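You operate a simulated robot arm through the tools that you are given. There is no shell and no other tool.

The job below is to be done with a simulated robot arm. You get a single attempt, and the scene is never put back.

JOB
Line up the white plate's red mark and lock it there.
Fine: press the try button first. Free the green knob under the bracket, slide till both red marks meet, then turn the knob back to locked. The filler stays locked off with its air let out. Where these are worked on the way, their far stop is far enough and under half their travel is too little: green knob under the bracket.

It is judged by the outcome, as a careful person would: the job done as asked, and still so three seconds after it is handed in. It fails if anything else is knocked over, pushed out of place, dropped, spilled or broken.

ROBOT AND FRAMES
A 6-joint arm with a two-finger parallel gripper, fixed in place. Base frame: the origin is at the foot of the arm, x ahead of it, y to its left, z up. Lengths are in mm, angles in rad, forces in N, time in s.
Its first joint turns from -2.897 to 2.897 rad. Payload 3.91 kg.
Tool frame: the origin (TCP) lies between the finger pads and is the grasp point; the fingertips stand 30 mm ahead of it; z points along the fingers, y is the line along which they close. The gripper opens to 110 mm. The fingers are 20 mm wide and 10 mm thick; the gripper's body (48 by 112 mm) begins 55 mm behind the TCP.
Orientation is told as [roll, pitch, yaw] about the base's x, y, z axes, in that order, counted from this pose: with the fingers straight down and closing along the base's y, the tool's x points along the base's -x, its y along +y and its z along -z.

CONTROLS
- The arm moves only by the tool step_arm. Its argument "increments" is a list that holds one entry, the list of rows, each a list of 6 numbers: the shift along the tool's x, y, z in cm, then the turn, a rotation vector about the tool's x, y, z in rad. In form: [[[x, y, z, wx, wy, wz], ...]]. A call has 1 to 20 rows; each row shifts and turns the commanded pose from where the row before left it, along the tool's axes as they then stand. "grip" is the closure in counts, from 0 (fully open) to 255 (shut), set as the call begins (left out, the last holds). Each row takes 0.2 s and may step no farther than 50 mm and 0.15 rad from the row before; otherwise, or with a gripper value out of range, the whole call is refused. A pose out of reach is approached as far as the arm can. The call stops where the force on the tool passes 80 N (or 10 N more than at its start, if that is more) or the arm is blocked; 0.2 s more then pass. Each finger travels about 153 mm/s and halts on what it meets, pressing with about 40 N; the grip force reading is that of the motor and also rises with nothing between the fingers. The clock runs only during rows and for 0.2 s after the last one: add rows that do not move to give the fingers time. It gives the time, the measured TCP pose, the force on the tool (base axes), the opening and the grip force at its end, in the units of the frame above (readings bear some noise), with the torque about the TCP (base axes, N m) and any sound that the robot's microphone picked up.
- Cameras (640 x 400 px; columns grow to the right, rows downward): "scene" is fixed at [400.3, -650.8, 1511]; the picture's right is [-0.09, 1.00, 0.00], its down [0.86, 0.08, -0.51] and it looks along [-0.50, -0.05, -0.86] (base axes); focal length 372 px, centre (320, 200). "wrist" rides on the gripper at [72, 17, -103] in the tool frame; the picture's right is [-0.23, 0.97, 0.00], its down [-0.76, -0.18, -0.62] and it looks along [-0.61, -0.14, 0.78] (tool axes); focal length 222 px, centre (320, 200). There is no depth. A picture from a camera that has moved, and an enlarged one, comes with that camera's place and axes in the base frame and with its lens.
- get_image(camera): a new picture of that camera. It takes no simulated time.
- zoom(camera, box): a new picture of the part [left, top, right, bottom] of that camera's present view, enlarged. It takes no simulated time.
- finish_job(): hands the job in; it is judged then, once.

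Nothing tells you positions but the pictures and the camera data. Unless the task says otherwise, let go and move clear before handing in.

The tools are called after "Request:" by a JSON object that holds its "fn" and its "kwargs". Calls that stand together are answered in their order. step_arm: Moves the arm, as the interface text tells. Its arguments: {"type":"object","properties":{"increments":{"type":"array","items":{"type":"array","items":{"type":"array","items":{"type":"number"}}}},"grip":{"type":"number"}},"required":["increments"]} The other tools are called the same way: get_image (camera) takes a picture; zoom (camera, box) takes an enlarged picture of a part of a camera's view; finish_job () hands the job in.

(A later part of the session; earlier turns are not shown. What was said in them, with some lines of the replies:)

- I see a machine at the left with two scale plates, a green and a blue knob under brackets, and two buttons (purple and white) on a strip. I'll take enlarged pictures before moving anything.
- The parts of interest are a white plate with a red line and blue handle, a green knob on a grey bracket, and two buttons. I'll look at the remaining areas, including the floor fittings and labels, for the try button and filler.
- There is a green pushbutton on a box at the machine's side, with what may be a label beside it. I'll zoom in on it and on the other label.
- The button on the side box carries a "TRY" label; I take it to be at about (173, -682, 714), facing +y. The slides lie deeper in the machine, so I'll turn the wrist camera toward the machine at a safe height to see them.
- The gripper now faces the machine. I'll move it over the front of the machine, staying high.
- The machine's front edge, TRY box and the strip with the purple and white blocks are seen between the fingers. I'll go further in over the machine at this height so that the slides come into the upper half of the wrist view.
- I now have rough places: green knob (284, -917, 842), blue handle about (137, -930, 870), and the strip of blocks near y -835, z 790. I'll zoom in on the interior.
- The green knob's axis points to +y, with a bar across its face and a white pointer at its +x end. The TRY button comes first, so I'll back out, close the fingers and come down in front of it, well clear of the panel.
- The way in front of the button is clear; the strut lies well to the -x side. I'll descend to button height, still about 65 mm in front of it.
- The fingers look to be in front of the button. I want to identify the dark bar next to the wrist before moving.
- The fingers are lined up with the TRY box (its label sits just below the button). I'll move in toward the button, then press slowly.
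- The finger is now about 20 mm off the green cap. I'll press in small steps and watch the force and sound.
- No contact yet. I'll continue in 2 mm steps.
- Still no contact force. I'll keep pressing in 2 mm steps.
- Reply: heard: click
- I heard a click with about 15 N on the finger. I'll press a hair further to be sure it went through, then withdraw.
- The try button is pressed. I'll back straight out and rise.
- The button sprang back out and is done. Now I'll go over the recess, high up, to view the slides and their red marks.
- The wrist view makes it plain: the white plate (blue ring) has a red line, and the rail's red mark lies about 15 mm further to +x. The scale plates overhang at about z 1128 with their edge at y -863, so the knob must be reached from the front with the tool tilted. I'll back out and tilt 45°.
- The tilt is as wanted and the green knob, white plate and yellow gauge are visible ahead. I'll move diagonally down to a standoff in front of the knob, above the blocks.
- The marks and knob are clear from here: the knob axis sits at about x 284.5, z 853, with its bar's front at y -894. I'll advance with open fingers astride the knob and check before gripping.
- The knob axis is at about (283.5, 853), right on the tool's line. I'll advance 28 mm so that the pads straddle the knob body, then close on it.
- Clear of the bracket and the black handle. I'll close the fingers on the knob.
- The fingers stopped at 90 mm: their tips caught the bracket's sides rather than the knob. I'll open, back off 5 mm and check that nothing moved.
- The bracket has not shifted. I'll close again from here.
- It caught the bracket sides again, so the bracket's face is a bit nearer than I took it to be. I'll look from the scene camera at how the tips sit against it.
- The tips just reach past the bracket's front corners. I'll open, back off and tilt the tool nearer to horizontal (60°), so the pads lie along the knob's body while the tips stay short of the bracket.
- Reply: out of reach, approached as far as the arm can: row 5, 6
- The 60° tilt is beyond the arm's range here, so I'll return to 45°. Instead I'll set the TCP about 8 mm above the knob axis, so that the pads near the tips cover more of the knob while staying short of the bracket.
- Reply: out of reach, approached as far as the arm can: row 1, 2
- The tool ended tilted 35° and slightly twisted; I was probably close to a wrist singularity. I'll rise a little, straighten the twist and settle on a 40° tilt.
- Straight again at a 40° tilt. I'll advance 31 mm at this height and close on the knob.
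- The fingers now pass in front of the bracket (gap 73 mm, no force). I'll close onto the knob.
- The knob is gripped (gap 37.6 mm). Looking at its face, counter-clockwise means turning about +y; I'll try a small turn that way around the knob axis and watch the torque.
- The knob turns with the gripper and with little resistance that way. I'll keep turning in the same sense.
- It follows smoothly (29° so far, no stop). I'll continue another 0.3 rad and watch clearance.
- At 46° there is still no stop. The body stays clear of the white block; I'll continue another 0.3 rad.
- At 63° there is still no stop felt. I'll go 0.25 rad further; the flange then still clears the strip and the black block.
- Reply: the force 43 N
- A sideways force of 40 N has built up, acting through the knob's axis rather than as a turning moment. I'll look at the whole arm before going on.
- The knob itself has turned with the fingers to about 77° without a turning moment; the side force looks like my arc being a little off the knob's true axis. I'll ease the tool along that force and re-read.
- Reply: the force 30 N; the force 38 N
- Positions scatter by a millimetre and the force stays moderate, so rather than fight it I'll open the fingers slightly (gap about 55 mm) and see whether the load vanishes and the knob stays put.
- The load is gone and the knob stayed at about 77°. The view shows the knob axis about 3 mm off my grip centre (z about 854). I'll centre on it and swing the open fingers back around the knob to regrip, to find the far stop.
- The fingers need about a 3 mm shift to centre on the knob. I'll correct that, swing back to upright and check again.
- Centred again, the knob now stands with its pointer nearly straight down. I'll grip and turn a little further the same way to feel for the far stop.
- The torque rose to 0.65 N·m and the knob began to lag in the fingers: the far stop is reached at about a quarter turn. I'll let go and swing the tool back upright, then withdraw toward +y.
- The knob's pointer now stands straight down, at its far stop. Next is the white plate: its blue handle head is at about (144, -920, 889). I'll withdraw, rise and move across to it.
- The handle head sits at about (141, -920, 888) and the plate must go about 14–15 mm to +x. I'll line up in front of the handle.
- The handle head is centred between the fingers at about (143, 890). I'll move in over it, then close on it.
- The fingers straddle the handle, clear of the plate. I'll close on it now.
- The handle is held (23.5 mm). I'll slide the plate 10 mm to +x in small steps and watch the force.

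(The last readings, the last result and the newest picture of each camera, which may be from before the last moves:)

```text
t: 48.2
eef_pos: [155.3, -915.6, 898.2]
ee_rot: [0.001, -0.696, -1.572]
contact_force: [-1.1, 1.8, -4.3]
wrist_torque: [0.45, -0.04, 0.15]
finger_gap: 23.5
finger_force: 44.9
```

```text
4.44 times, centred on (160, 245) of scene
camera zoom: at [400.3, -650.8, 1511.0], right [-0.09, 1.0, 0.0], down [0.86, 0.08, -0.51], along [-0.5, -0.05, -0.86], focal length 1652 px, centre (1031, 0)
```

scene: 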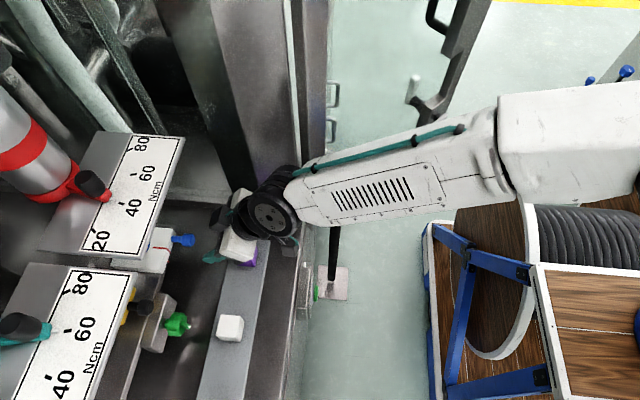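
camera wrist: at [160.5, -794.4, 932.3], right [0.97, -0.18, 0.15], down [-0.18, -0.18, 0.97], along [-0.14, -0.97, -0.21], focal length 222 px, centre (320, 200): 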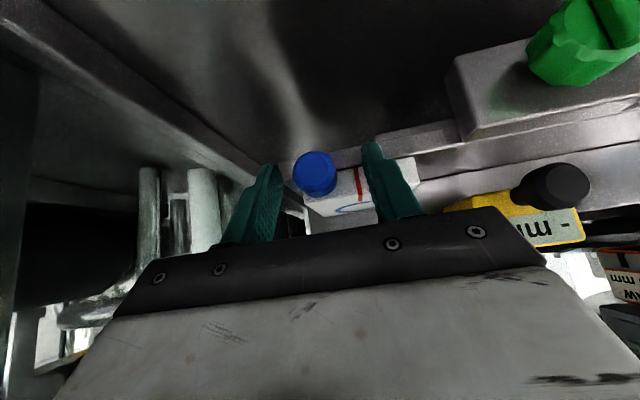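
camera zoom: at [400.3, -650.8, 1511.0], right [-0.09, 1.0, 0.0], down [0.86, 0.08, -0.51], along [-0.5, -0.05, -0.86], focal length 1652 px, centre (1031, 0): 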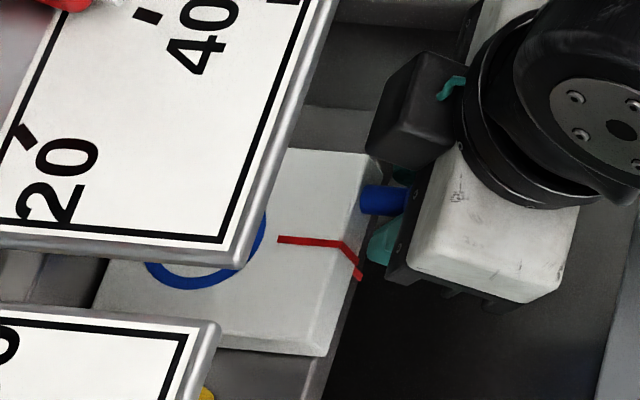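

The plate slides freely with the handle. I'll zoom in tightly on the marks from the scene camera to gauge what is left.

Request:
{"fn": "zoom", "kwargs": {"camera": "scene", "box": [165, 240, 205, 270]}}

Request:
{"fn": "zoom", "kwargs": {"camera": "wrist", "box": [320, 130, 400, 180]}}

```text
13.33 times, centred on (185, 255) of scene
camera zoom: at [400.3, -650.8, 1511.0], right [-0.09, 1.0, 0.0], down [0.86, 0.08, -0.51], along [-0.5, -0.05, -0.86], focal length 4956 px, centre (2120, -533)
```

zoom: 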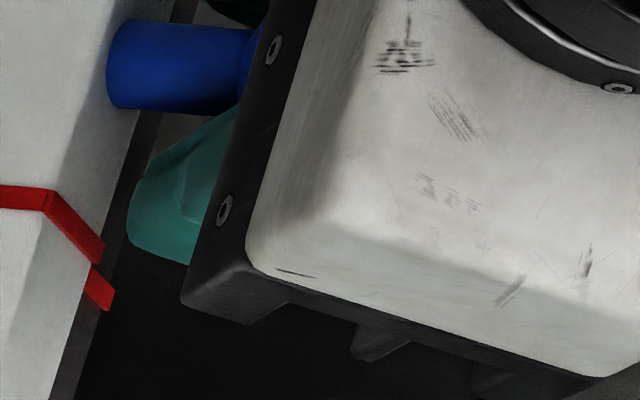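

```text
8.00 times, centred on (360, 155) of wrist
camera zoom: at [171.5, -794.4, 932.5], right [0.97, -0.18, 0.15], down [-0.18, -0.18, 0.97], along [-0.14, -0.97, -0.21], focal length 1777 px, centre (0, 560)
```

zoom: 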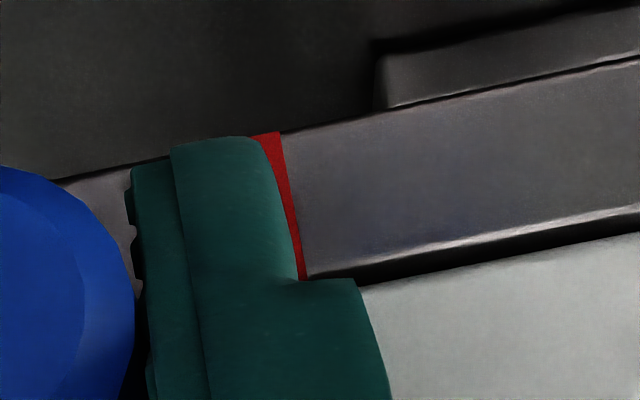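

The remaining distance depends on how far each face stands forward, so I'd rather measure squarely. I'll let go of the handle, back off and look with the camera directly in front of the marks.

Request:
{"fn": "step_arm", "kwargs": {"increments": [[[0, 0, 0, 0, 0, 0], [0, 0, 0, 0, 0, 0], [1.27, 0, -1.1, 0, 0, 0], [1.27, 0, -1.1, 0, 0, 0], [1.27, 0, -1.1, 0, 0, 0], [-0.9, 0.75, -1.1, 0, 0, 0], [0, 0, 0, 0, 0, 0]]], "grip": 128}}

Request:
{"fn": "step_arm", "kwargs": {"increments": [[[0, 0, 0, 0, 0, 0], [0, 0, 0, 0, 0, 0]]], "grip": 0}}

Request:
{"fn": "get_image", "kwargs": {"camera": "wrist"}}

Request:
{"fn": "zoom", "kwargs": {"camera": "wrist", "box": [310, 140, 390, 200]}}

```text
t: 49.8
eef_pos: [162.7, -865.1, 913.7]
ee_rot: [0.001, -0.7, -1.571]
contact_force: [0.1, 0.4, 0.2]
wrist_torque: [0.02, 0.0, -0.01]
finger_gap: 54.9
finger_force: 0.0
```

```text
t: 50.4
eef_pos: [161.8, -864.7, 914.2]
ee_rot: [0.001, -0.699, -1.572]
contact_force: [-0.7, -0.1, 0.6]
wrist_torque: [-0.01, 0.03, 0.03]
finger_gap: 110.2
finger_force: 0.0
```

```text
taken
camera wrist: at [178.9, -742.7, 947.5], right [0.97, -0.18, 0.15], down [-0.18, -0.18, 0.97], along [-0.14, -0.97, -0.21], focal length 222 px, centre (320, 200)
```

wrist: 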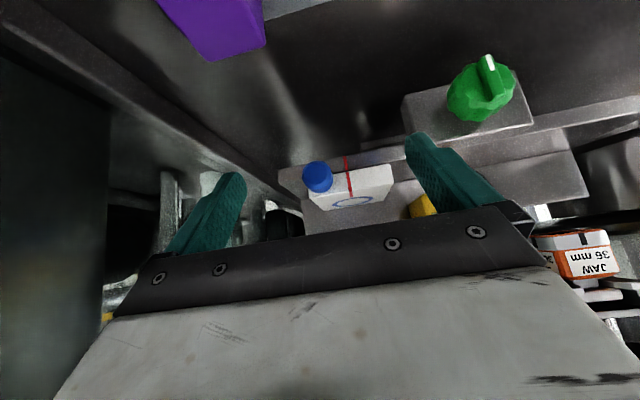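

```text
6.67 times, centred on (350, 170) of wrist
camera zoom: at [178.9, -742.7, 947.5], right [0.97, -0.18, 0.15], down [-0.18, -0.18, 0.97], along [-0.14, -0.97, -0.21], focal length 1481 px, centre (120, 400)
```

zoom: 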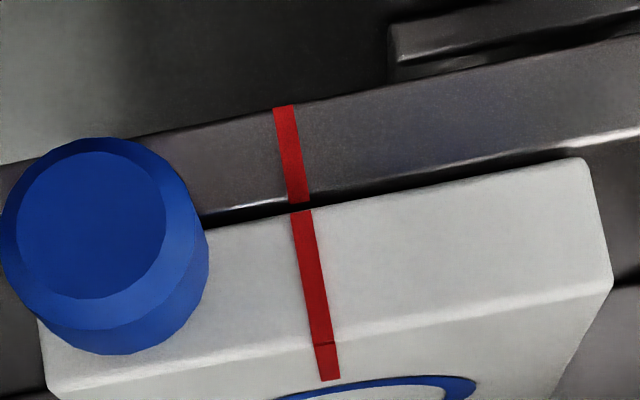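

Seen squarely (camera x 178.9), the plate's red line and the rail's red mark run in one line at x about 179. I'll zoom closer to confirm.

Request:
{"fn": "zoom", "kwargs": {"camera": "wrist", "box": [335, 150, 365, 195]}}

Request:
{"fn": "zoom", "kwargs": {"camera": "scene", "box": [140, 220, 220, 280]}}

```text
8.89 times, centred on (350, 172) of wrist
camera zoom: at [178.9, -742.7, 947.5], right [0.97, -0.18, 0.15], down [-0.18, -0.18, 0.97], along [-0.14, -0.97, -0.21], focal length 1974 px, centre (53, 444)
```

zoom: 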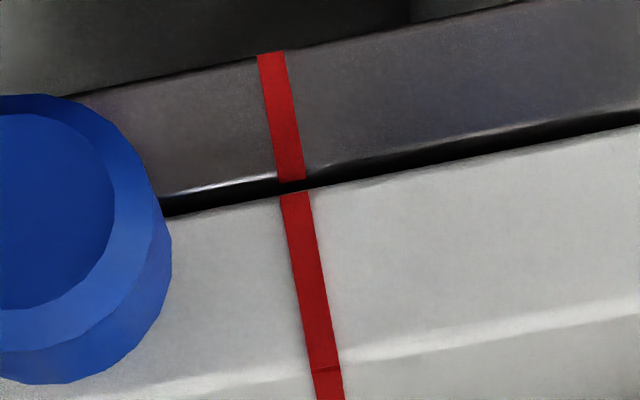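

```text
6.67 times, centred on (180, 250) of scene
camera zoom: at [400.3, -650.8, 1511.0], right [-0.09, 1.0, 0.0], down [0.86, 0.08, -0.51], along [-0.5, -0.05, -0.86], focal length 2478 px, centre (1253, -133)
```

zoom: 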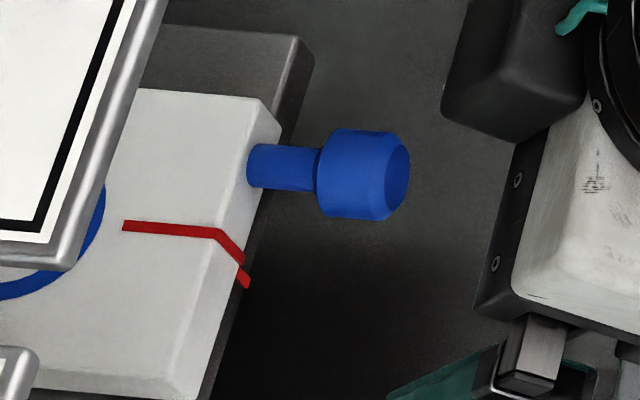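

The marks meet to within a fraction of a millimetre. Now I'll go back to the green knob along the same route to turn it back to locked.

Request:
{"fn": "step_arm", "kwargs": {"increments": [[[0.76, 0, -1.43, 0, 0, 0], [0, 3.05, 0, 0, 0, 0], [0, 3.05, 0, 0, 0, 0], [0, 3.05, 0, 0, 0, 0], [0, 3.05, 0, 0, 0, 0], [1.87, 0, 2.22, 0, 0, 0], [1.87, 0, 2.22, 0, 0, 0], [0, 0, 0, 0, 0, 0]]], "grip": 128}}

Request:
{"fn": "get_image", "kwargs": {"camera": "wrist"}}

Request:
{"fn": "zoom", "kwargs": {"camera": "wrist", "box": [240, 110, 420, 230]}}

```text
t: 52.2
eef_pos: [286.7, -850.5, 862.6]
ee_rot: [-0.001, -0.7, -1.573]
contact_force: [-0.1, 0.2, 0.3]
wrist_torque: [0.03, -0.01, 0.0]
finger_gap: 54.8
finger_force: 0.1
```

```text
taken
camera wrist: at [302.3, -728.4, 896.0], right [0.97, -0.18, 0.15], down [-0.18, -0.18, 0.97], along [-0.14, -0.97, -0.21], focal length 222 px, centre (320, 200)
```

wrist: 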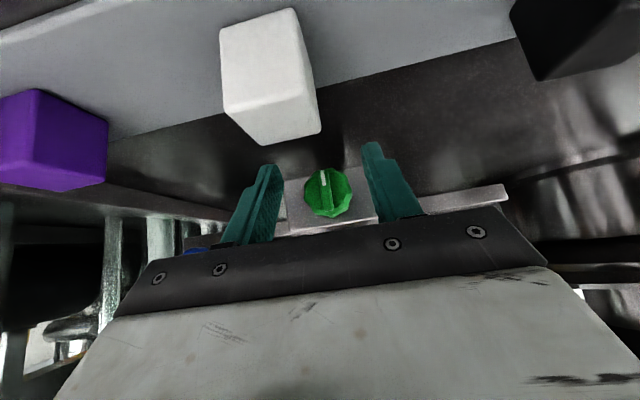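

```text
3.33 times, centred on (330, 170) of wrist
camera zoom: at [302.3, -728.4, 896.0], right [0.97, -0.18, 0.15], down [-0.18, -0.18, 0.97], along [-0.14, -0.97, -0.21], focal length 740 px, centre (287, 300)
```

zoom: 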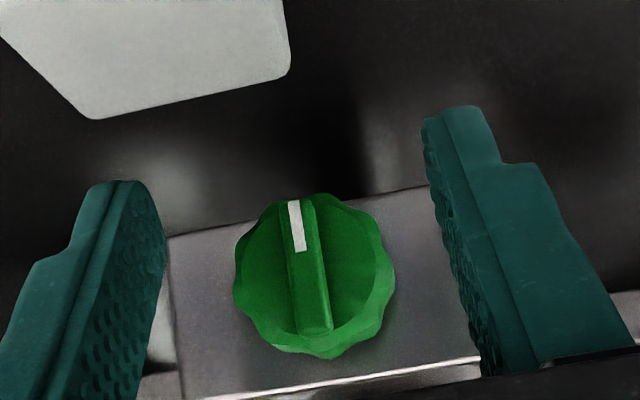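

Knob axis again at (284, 853), pointer still down. I'll advance astride it with the fingers half open, then swing to +0.8 rad about the knob before gripping.

Request:
{"fn": "step_arm", "kwargs": {"increments": [[[-1.16, -0.08, 1.02, 0, 0, 0], [-1.16, -0.08, 1.02, 0, 0, 0], [-1.16, -0.08, 1.02, 0, 0, 0], [0, 0, 0, 0, 0, 0]]]}}

Request:
{"fn": "zoom", "kwargs": {"camera": "wrist", "box": [220, 100, 440, 240]}}

```text
t: 53.2
eef_pos: [282.0, -898.1, 859.6]
ee_rot: [0.0, -0.698, -1.573]
contact_force: [-0.2, 0.4, 0.2]
wrist_torque: [0.01, 0.04, 0.0]
finger_gap: 54.7
finger_force: 0.0
```

```text
2.86 times, centred on (330, 170) of wrist
camera zoom: at [298.2, -775.4, 894.2], right [0.97, -0.18, 0.15], down [-0.18, -0.18, 0.97], along [-0.14, -0.97, -0.21], focal length 635 px, centre (291, 286)
```

zoom: 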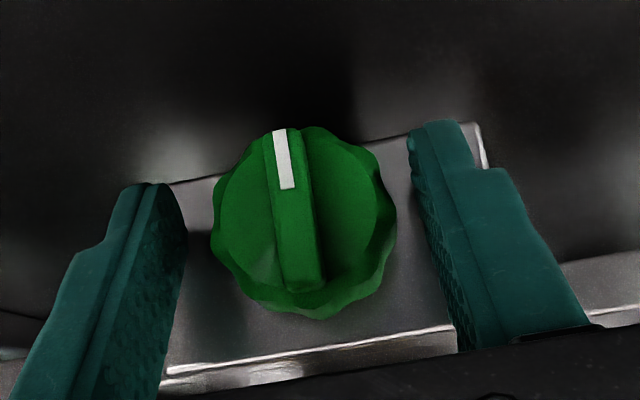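

Request:
{"fn": "step_arm", "kwargs": {"increments": [[[0, 0.12, 0, 0, 0, 0], [0.0028, 0.087, 0.0033, 0.0765, 0, -0.0644], [0.0028, 0.087, 0.0033, 0.0765, 0, -0.0644], [0.0028, 0.087, 0.0033, 0.0765, 0, -0.0644], [0.0028, 0.087, 0.0033, 0.0765, 0, -0.0644], [0.0028, 0.087, 0.0033, 0.0765, 0, -0.0644], [0.0028, 0.087, 0.0033, 0.0765, 0, -0.0644], [0.0028, 0.087, 0.0033, 0.0765, 0, -0.0644], [0.0028, 0.087, 0.0033, 0.0765, 0, -0.0644], [0, 0, 0, 0, 0, 0]]]}}

Request:
{"fn": "zoom", "kwargs": {"camera": "wrist", "box": [220, 100, 440, 240]}}

```text
t: 55.4
eef_pos: [291.2, -898.7, 857.7]
ee_rot: [-0.932, -0.464, -1.027]
contact_force: [0.7, 0.5, 0.3]
wrist_torque: [0.01, 0.05, 0.01]
finger_gap: 54.6
finger_force: 0.1
```

```text
2.86 times, centred on (330, 170) of wrist
camera zoom: at [324.3, -775.8, 869.9], right [0.78, -0.17, -0.6], down [0.57, -0.18, 0.8], along [-0.25, -0.97, -0.04], focal length 635 px, centre (291, 286)
```

zoom: 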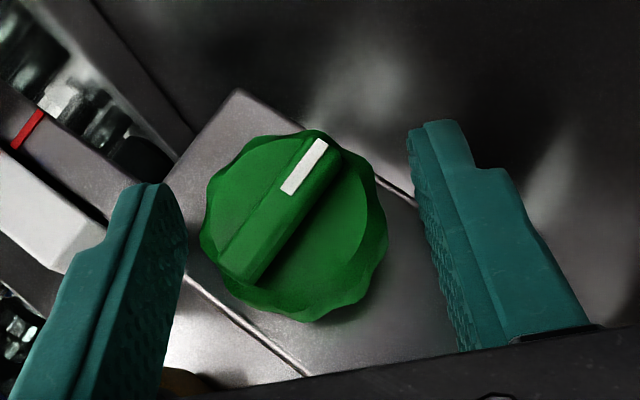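

Still centred at +0.8 rad. I'll grip and begin turning back toward locked.

Request:
{"fn": "step_arm", "kwargs": {"increments": [[[0, 0, 0, 0, 0, 0], [0, 0, 0, 0, 0, 0], [0, 0, 0, 0, 0, 0]]], "grip": 255}}

Request:
{"fn": "step_arm", "kwargs": {"increments": [[[0.0028, -0.087, 0.0033, -0.0765, 0, 0.0644], [0.0028, -0.087, 0.0033, -0.0765, 0, 0.0644], [0.0028, -0.087, 0.0033, -0.0765, 0, 0.0644], [0.0028, -0.087, 0.0033, -0.0765, 0, 0.0644], [0, 0, 0, 0, 0, 0]]]}}

Request:
{"fn": "zoom", "kwargs": {"camera": "wrist", "box": [220, 100, 440, 240]}}

```text
t: 56.2
eef_pos: [290.8, -898.1, 858.1]
ee_rot: [-0.929, -0.466, -1.029]
contact_force: [1.5, -1.1, -4.1]
wrist_torque: [-0.55, -0.04, 0.54]
finger_gap: 37.0
finger_force: 44.8
```

```text
t: 57.4
eef_pos: [288.4, -897.6, 859.4]
ee_rot: [-0.503, -0.637, -1.257]
contact_force: [6.9, -15.3, -8.2]
wrist_torque: [-1.03, -0.07, 0.58]
finger_gap: 36.6
finger_force: 45.4
```

```text
2.86 times, centred on (330, 170) of wrist
camera zoom: at [315.1, -775.8, 884.3], right [0.95, -0.17, -0.24], down [0.21, -0.18, 0.96], along [-0.21, -0.97, -0.14], focal length 635 px, centre (291, 286)
```

zoom: 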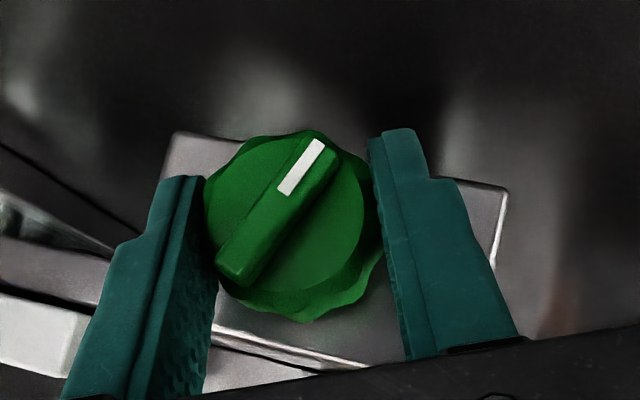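

The knob follows. I'll continue back to upright.

Request:
{"fn": "step_arm", "kwargs": {"increments": [[[0.0028, -0.087, 0.0033, -0.0765, 0, 0.0644], [0.0028, -0.087, 0.0033, -0.0765, 0, 0.0644], [0.0028, -0.087, 0.0033, -0.0765, 0, 0.0644], [0.0028, -0.087, 0.0033, -0.0765, 0, 0.0644], [0, 0, 0, 0, 0, 0]]]}}

Request:
{"fn": "zoom", "kwargs": {"camera": "wrist", "box": [220, 100, 440, 240]}}

```text
t: 58.6
eef_pos: [285.5, -898.1, 860.8]
ee_rot: [0.0, -0.699, -1.571]
contact_force: [9.4, -10.0, -4.1]
wrist_torque: [1.17, -0.04, 0.08]
finger_gap: 36.4
finger_force: 44.8
```

```text
2.86 times, centred on (330, 170) of wrist
camera zoom: at [300.6, -775.9, 894.4], right [0.97, -0.17, 0.15], down [-0.18, -0.18, 0.97], along [-0.14, -0.97, -0.21], focal length 635 px, centre (291, 286)
```

zoom: 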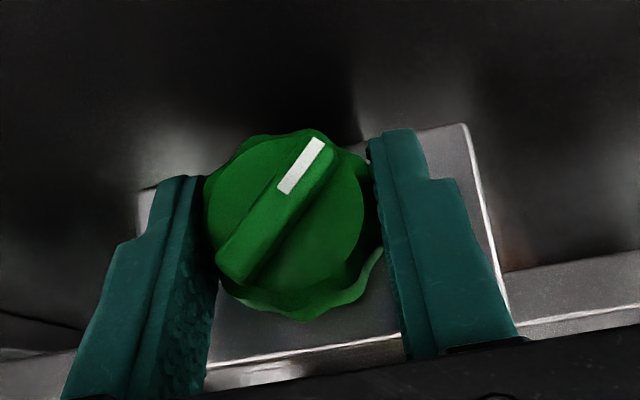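

Half way (about 45°). I'll open, swing back to +0.8 rad, regrip and turn the remaining part.

Request:
{"fn": "step_arm", "kwargs": {"increments": [[[0, 0, 0, 0, 0, 0], [0, 0, 0, 0, 0, 0], [0.0028, 0.087, 0.0033, 0.0765, 0, -0.0644], [0.0028, 0.087, 0.0033, 0.0765, 0, -0.0644], [0.0028, 0.087, 0.0033, 0.0765, 0, -0.0644], [0.0028, 0.087, 0.0033, 0.0765, 0, -0.0644], [0.0028, 0.087, 0.0033, 0.0765, 0, -0.0644], [0.0028, 0.087, 0.0033, 0.0765, 0, -0.0644], [0.0028, 0.087, 0.0033, 0.0765, 0, -0.0644], [0.0028, 0.087, 0.0033, 0.0765, 0, -0.0644], [0, 0, 0, 0, 0, 0]]], "grip": 128}}

Request:
{"fn": "zoom", "kwargs": {"camera": "wrist", "box": [220, 100, 440, 240]}}

```text
t: 61.0
eef_pos: [290.0, -898.6, 860.0]
ee_rot: [-0.933, -0.464, -1.029]
contact_force: [-0.6, -0.4, 0.2]
wrist_torque: [-0.03, -0.03, -0.02]
finger_gap: 54.8
finger_force: 0.0
```

```text
2.86 times, centred on (330, 170) of wrist
camera zoom: at [324.6, -776.0, 870.8], right [0.78, -0.17, -0.6], down [0.57, -0.18, 0.8], along [-0.25, -0.97, -0.04], focal length 635 px, centre (291, 286)
```

zoom: 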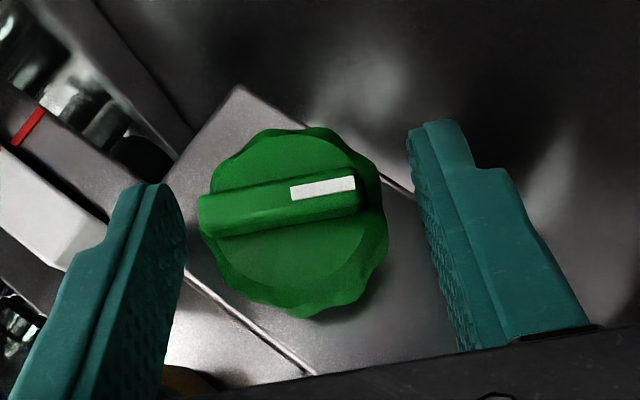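

Request:
{"fn": "step_arm", "kwargs": {"increments": [[[0, 0, 0, 0, 0, 0], [0, 0, 0, 0, 0, 0], [0, 0, 0, 0, 0, 0]]], "grip": 255}}

Request:
{"fn": "step_arm", "kwargs": {"increments": [[[0.0028, -0.087, 0.0033, -0.0765, 0, 0.0644], [0.0028, -0.087, 0.0033, -0.0765, 0, 0.0644], [0.0028, -0.087, 0.0033, -0.0765, 0, 0.0644], [0.0028, -0.087, 0.0033, -0.0765, 0, 0.0644], [0.0028, -0.087, 0.0033, -0.0765, 0, 0.0644], [0.0028, -0.087, 0.0033, -0.0765, 0, 0.0644], [0.0028, -0.087, 0.0033, -0.0765, 0, 0.0644], [0, 0, 0, 0, 0, 0]]]}}

Request:
{"fn": "zoom", "kwargs": {"camera": "wrist", "box": [220, 100, 440, 240]}}

```text
t: 61.8
eef_pos: [291.0, -898.5, 857.2]
ee_rot: [-0.929, -0.463, -1.028]
contact_force: [3.9, -3.7, -6.3]
wrist_torque: [-0.41, -0.08, 0.53]
finger_gap: 37.6
finger_force: 44.8
```

```text
t: 63.6
eef_pos: [286.2, -897.5, 861.3]
ee_rot: [-0.13, -0.696, -1.49]
contact_force: [10.0, -12.7, -7.2]
wrist_torque: [-0.14, -0.1, -0.02]
finger_gap: 37.6
finger_force: 44.8
```

```text
2.86 times, centred on (330, 170) of wrist
camera zoom: at [304.7, -776.0, 893.2], right [0.98, -0.18, 0.05], down [-0.08, -0.18, 0.98], along [-0.16, -0.97, -0.19], focal length 635 px, centre (291, 286)
```

zoom: 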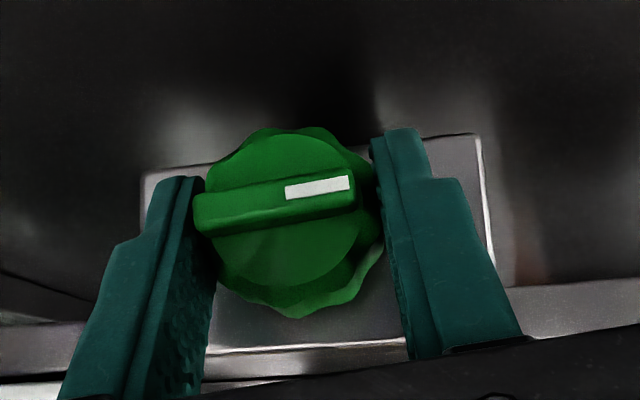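

Nearly at the original position, no stop yet. I'll turn on in small steps to feel the locked stop.

Request:
{"fn": "step_arm", "kwargs": {"increments": [[[0.0028, -0.087, 0.0033, -0.0765, 0, 0.0644], [0.0014, -0.044, 0.0016, -0.0383, 0, 0.0322], [0, 0, 0, 0, 0, 0]]]}}

Request:
{"fn": "zoom", "kwargs": {"camera": "wrist", "box": [220, 100, 440, 240]}}

```text
t: 64.4
eef_pos: [284.1, -899.6, 861.7]
ee_rot: [0.065, -0.698, -1.615]
contact_force: [5.5, -8.0, -3.5]
wrist_torque: [0.3, 0.59, 0.31]
finger_gap: 37.7
finger_force: 44.7
```

```text
2.86 times, centred on (330, 170) of wrist
camera zoom: at [298.6, -776.0, 896.3], right [0.97, -0.18, 0.19], down [-0.23, -0.18, 0.96], along [-0.13, -0.97, -0.22], focal length 635 px, centre (291, 286)
```

zoom: 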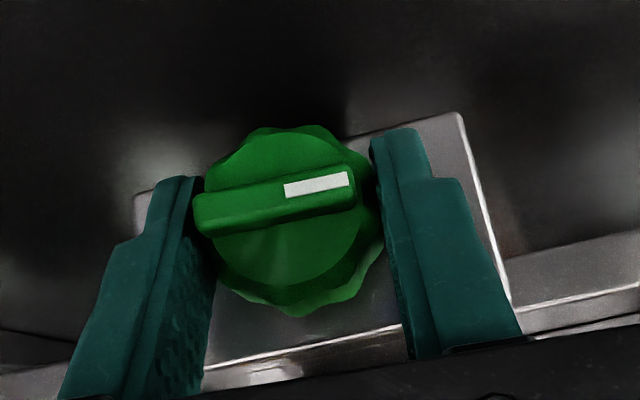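

The torque rose to 0.59 N·m: the locked stop. I'll let go, square up and withdraw, then check the knob and marks.

Request:
{"fn": "step_arm", "kwargs": {"increments": [[[0, 0, 0, 0, 0, 0], [0, 0, 0, 0, 0, 0], [0.0014, 0.044, 0.0016, 0.0383, 0, -0.0322], [1.84, 0, -1.55, 0, 0, 0], [1.84, 0, -1.55, 0, 0, 0], [0, 0, 0, 0, 0, 0]]], "grip": 128}}

Request:
{"fn": "get_image", "kwargs": {"camera": "wrist"}}

Request:
{"fn": "zoom", "kwargs": {"camera": "wrist", "box": [240, 110, 420, 230]}}

```text
t: 65.8
eef_pos: [284.0, -851.0, 861.5]
ee_rot: [0.0, -0.7, -1.573]
contact_force: [0.1, -0.9, -0.7]
wrist_torque: [0.0, 0.01, -0.01]
finger_gap: 54.6
finger_force: 0.1
```

```text
taken
camera wrist: at [300.1, -728.2, 896.1], right [0.97, -0.18, 0.15], down [-0.18, -0.18, 0.97], along [-0.14, -0.97, -0.21], focal length 222 px, centre (320, 200)
```

wrist: 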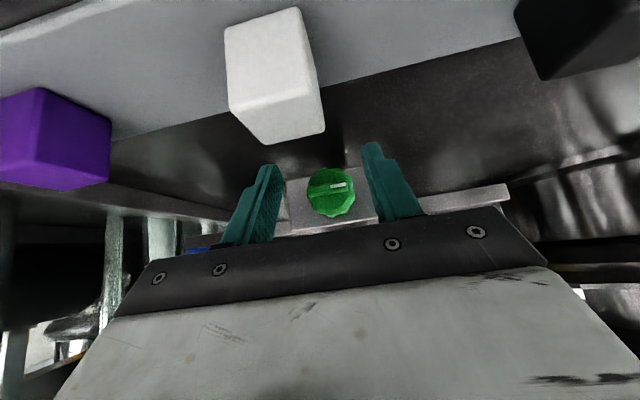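

```text
3.33 times, centred on (330, 170) of wrist
camera zoom: at [300.1, -728.2, 896.1], right [0.97, -0.18, 0.15], down [-0.18, -0.18, 0.97], along [-0.14, -0.97, -0.21], focal length 740 px, centre (287, 300)
```

zoom: 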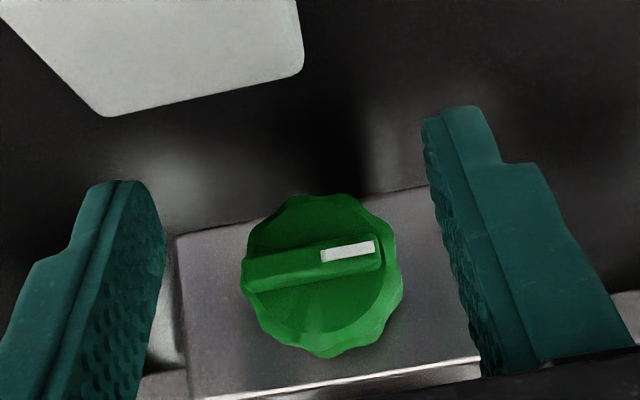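

The knob is back with its pointer to +x, as at the start. I'll rise and move across to check the red marks squarely again.

Request:
{"fn": "step_arm", "kwargs": {"increments": [[[-1.87, 0, -2.22, 0, 0, 0], [-1.87, 0, -2.22, 0, 0, 0], [0, -3.03, 0, 0, 0, 0], [0, -3.03, 0, 0, 0, 0], [0, -3.03, 0, 0, 0, 0], [0, -3.03, 0, 0, 0, 0], [0, 0, 0, 0, 0, 0]]], "grip": 0}}

Request:
{"fn": "zoom", "kwargs": {"camera": "wrist", "box": [310, 140, 390, 200]}}

Request:
{"fn": "zoom", "kwargs": {"camera": "wrist", "box": [335, 145, 365, 190]}}

Request:
{"fn": "get_image", "kwargs": {"camera": "scene"}}

```text
t: 67.4
eef_pos: [164.3, -849.7, 919.8]
ee_rot: [0.001, -0.698, -1.573]
contact_force: [0.0, 0.2, 0.4]
wrist_torque: [-0.02, 0.02, 0.02]
finger_gap: 109.9
finger_force: 0.2
```

```text
6.67 times, centred on (350, 170) of wrist
camera zoom: at [180.2, -727.7, 953.4], right [0.97, -0.18, 0.15], down [-0.18, -0.18, 0.97], along [-0.14, -0.97, -0.21], focal length 1481 px, centre (120, 400)
```

zoom: 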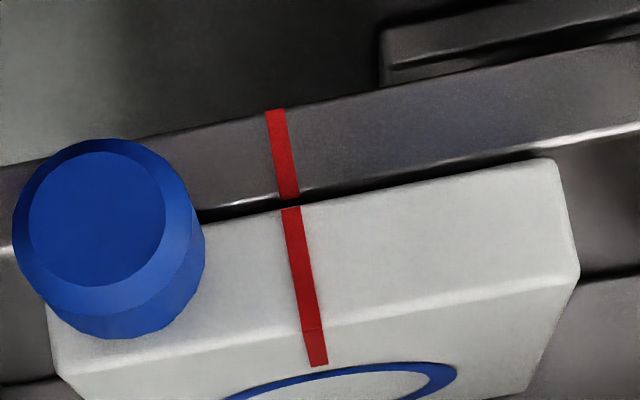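

```text
8.89 times, centred on (350, 168) of wrist
camera zoom: at [180.2, -727.7, 953.4], right [0.97, -0.18, 0.15], down [-0.18, -0.18, 0.97], along [-0.14, -0.97, -0.21], focal length 1974 px, centre (53, 489)
```

zoom: 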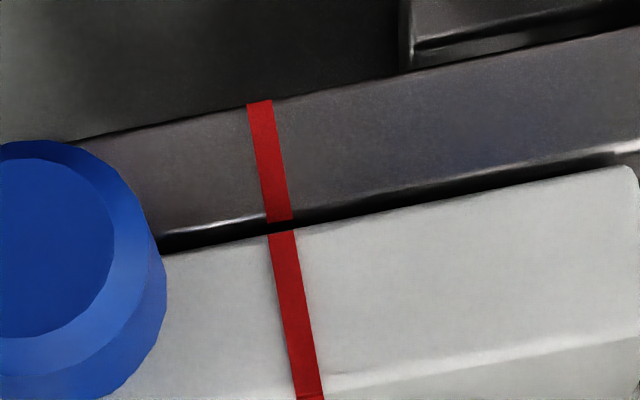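

```text
taken
```

scene: 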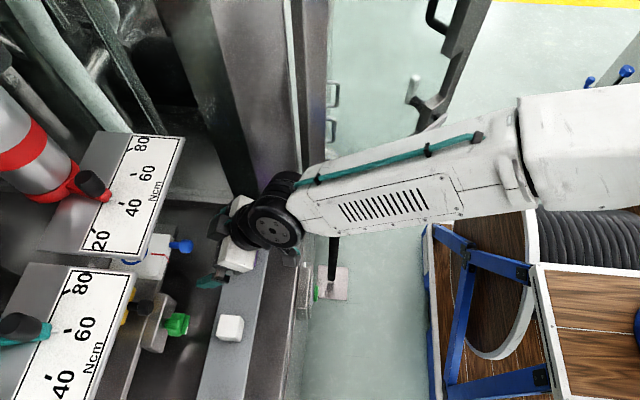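

The marks still meet after locking. I'll withdraw clear of the machine and take a last look.

Request:
{"fn": "step_arm", "kwargs": {"increments": [[[1.77, 0.5, -4.1, 0, 0, 0], [1.77, 0.5, -4.1, 0, 0, 0], [1.77, 0.5, -4.1, 0, 0, 0], [1.77, 0.5, -4.1, 0, 0, 0], [1.77, 0.5, -4.1, 0, 0, 0], [0, 0, 0, 0, 0, 0]]]}}

Request:
{"fn": "get_image", "kwargs": {"camera": "scene"}}

Request:
{"fn": "zoom", "kwargs": {"camera": "scene", "box": [100, 210, 260, 350]}}

Request:
{"fn": "get_image", "kwargs": {"camera": "wrist"}}

```text
t: 68.8
eef_pos: [188.1, -651.0, 1019.5]
ee_rot: [0.001, -0.699, -1.572]
contact_force: [-0.2, 0.2, -0.9]
wrist_torque: [0.01, 0.02, 0.0]
finger_gap: 109.9
finger_force: 0.1
```

```text
taken
```

scene: 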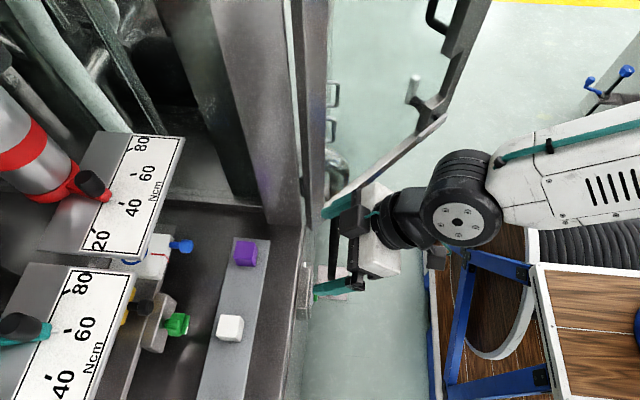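

```text
2.86 times, centred on (180, 280) of scene
camera zoom: at [400.3, -650.8, 1511.0], right [-0.09, 1.0, 0.0], down [0.86, 0.08, -0.51], along [-0.5, -0.05, -0.86], focal length 1062 px, centre (720, -29)
```

zoom: 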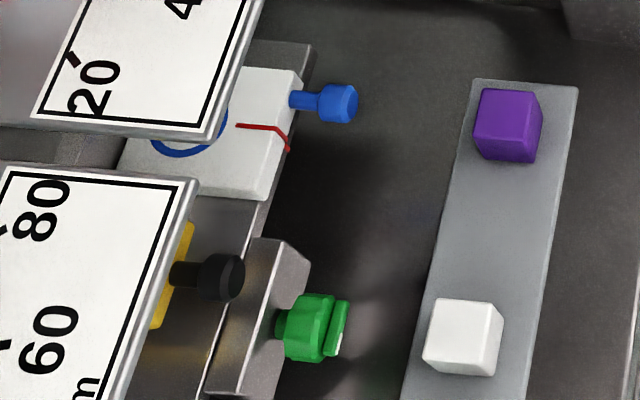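

```text
taken
camera wrist: at [203.1, -527.9, 1054.0], right [0.97, -0.18, 0.15], down [-0.18, -0.18, 0.97], along [-0.14, -0.97, -0.21], focal length 222 px, centre (320, 200)
```

wrist: 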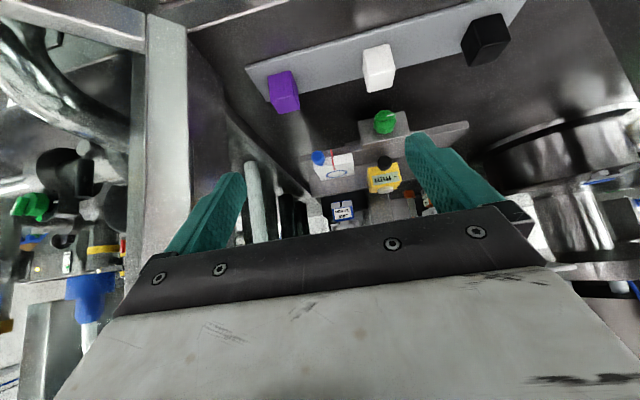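

Everything in the recess is as it was, with the plate lined up and the knob back. I'll take one glance at the fittings on the left, in case the filler's lock-off is seen there.

Request:
{"fn": "zoom", "kwargs": {"camera": "wrist", "box": [0, 130, 180, 350]}}

Request:
{"fn": "zoom", "kwargs": {"camera": "wrist", "box": [280, 90, 440, 200]}}

```text
1.82 times, centred on (90, 240) of wrist
camera zoom: at [203.1, -527.9, 1054.0], right [0.97, -0.18, 0.15], down [-0.18, -0.18, 0.97], along [-0.14, -0.97, -0.21], focal length 404 px, centre (738, 127)
```

zoom: 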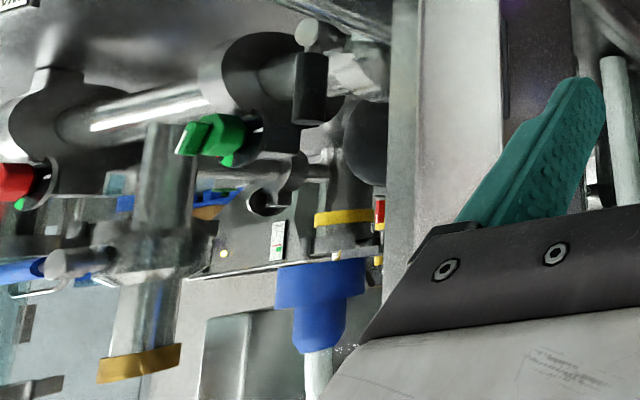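

```text
3.64 times, centred on (360, 145) of wrist
camera zoom: at [203.1, -527.9, 1054.0], right [0.97, -0.18, 0.15], down [-0.18, -0.18, 0.97], along [-0.14, -0.97, -0.21], focal length 808 px, centre (174, 400)
```

zoom: 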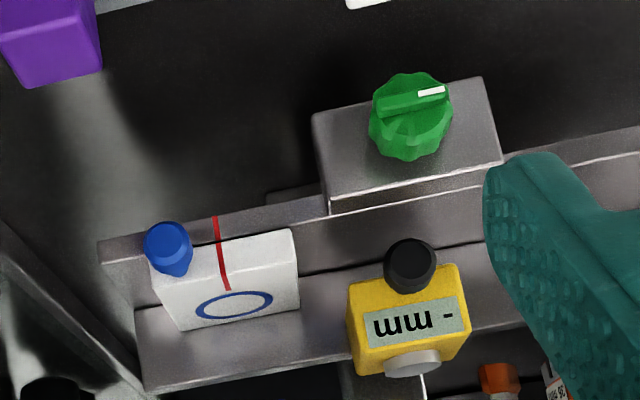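

A second green knob shows at the far left on a pipe clamp, so I want to be sure I turned the right one. I'll look closer at it first.

Request:
{"fn": "zoom", "kwargs": {"camera": "wrist", "box": [0, 140, 120, 240]}}

Request:
{"fn": "zoom", "kwargs": {"camera": "scene", "box": [0, 0, 160, 120]}}

```text
4.00 times, centred on (60, 190) of wrist
camera zoom: at [203.1, -527.9, 1054.0], right [0.97, -0.18, 0.15], down [-0.18, -0.18, 0.97], along [-0.14, -0.97, -0.21], focal length 888 px, centre (1360, 240)
```

zoom: 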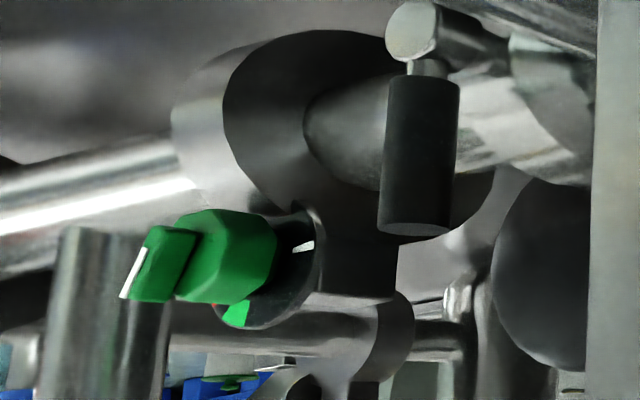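

```text
3.33 times, centred on (80, 60) of scene
camera zoom: at [400.3, -650.8, 1511.0], right [-0.09, 1.0, 0.0], down [0.86, 0.08, -0.51], along [-0.5, -0.05, -0.86], focal length 1239 px, centre (1120, 667)
```

zoom: 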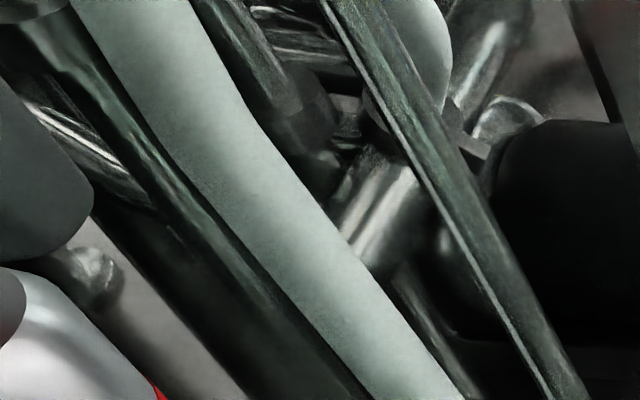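

The other green knob is a valve on the pipework with its own index marks, not part of the slide, so it stays untouched. The job stands done:
- The try button was pressed first.
- The knob was freed to its far stop and turned back to the locked stop.
- The red marks meet, and the arm is clear.

I'm handing it in.

Request:
{"fn": "finish_job", "kwargs": {}}

```text
The job is handed in.
```

I lined up the white plate's red mark with the rail's mark, locked it there and handed the job in.

- **Try button:** I pressed it first and heard it click.
- **Freeing the knob:** I turned the green knob on the rail's grey block, under the scale plates, about a quarter turn until it hit its far stop.
- **Sliding the plate:** I moved the plate about 11 mm by its blue handle. Seen from straight in front, the two red marks run in one line, to within a fraction of a millimetre.
- **Locking:** I turned the knob back until it hit its locked stop, pointer where it started. The marks still lined up afterwards. I did not push on the plate to test that the lock holds.
- **Filler:** I did not touch it. A second green knob on the pipework at the left looked like a valve, so I left it alone.

On the first two tries the fingers closed on the sides of the green knob's grey block instead of the knob. The block did not move. Nothing else looked disturbed in the last pictures, and the arm was clear of the machine when I handed in.
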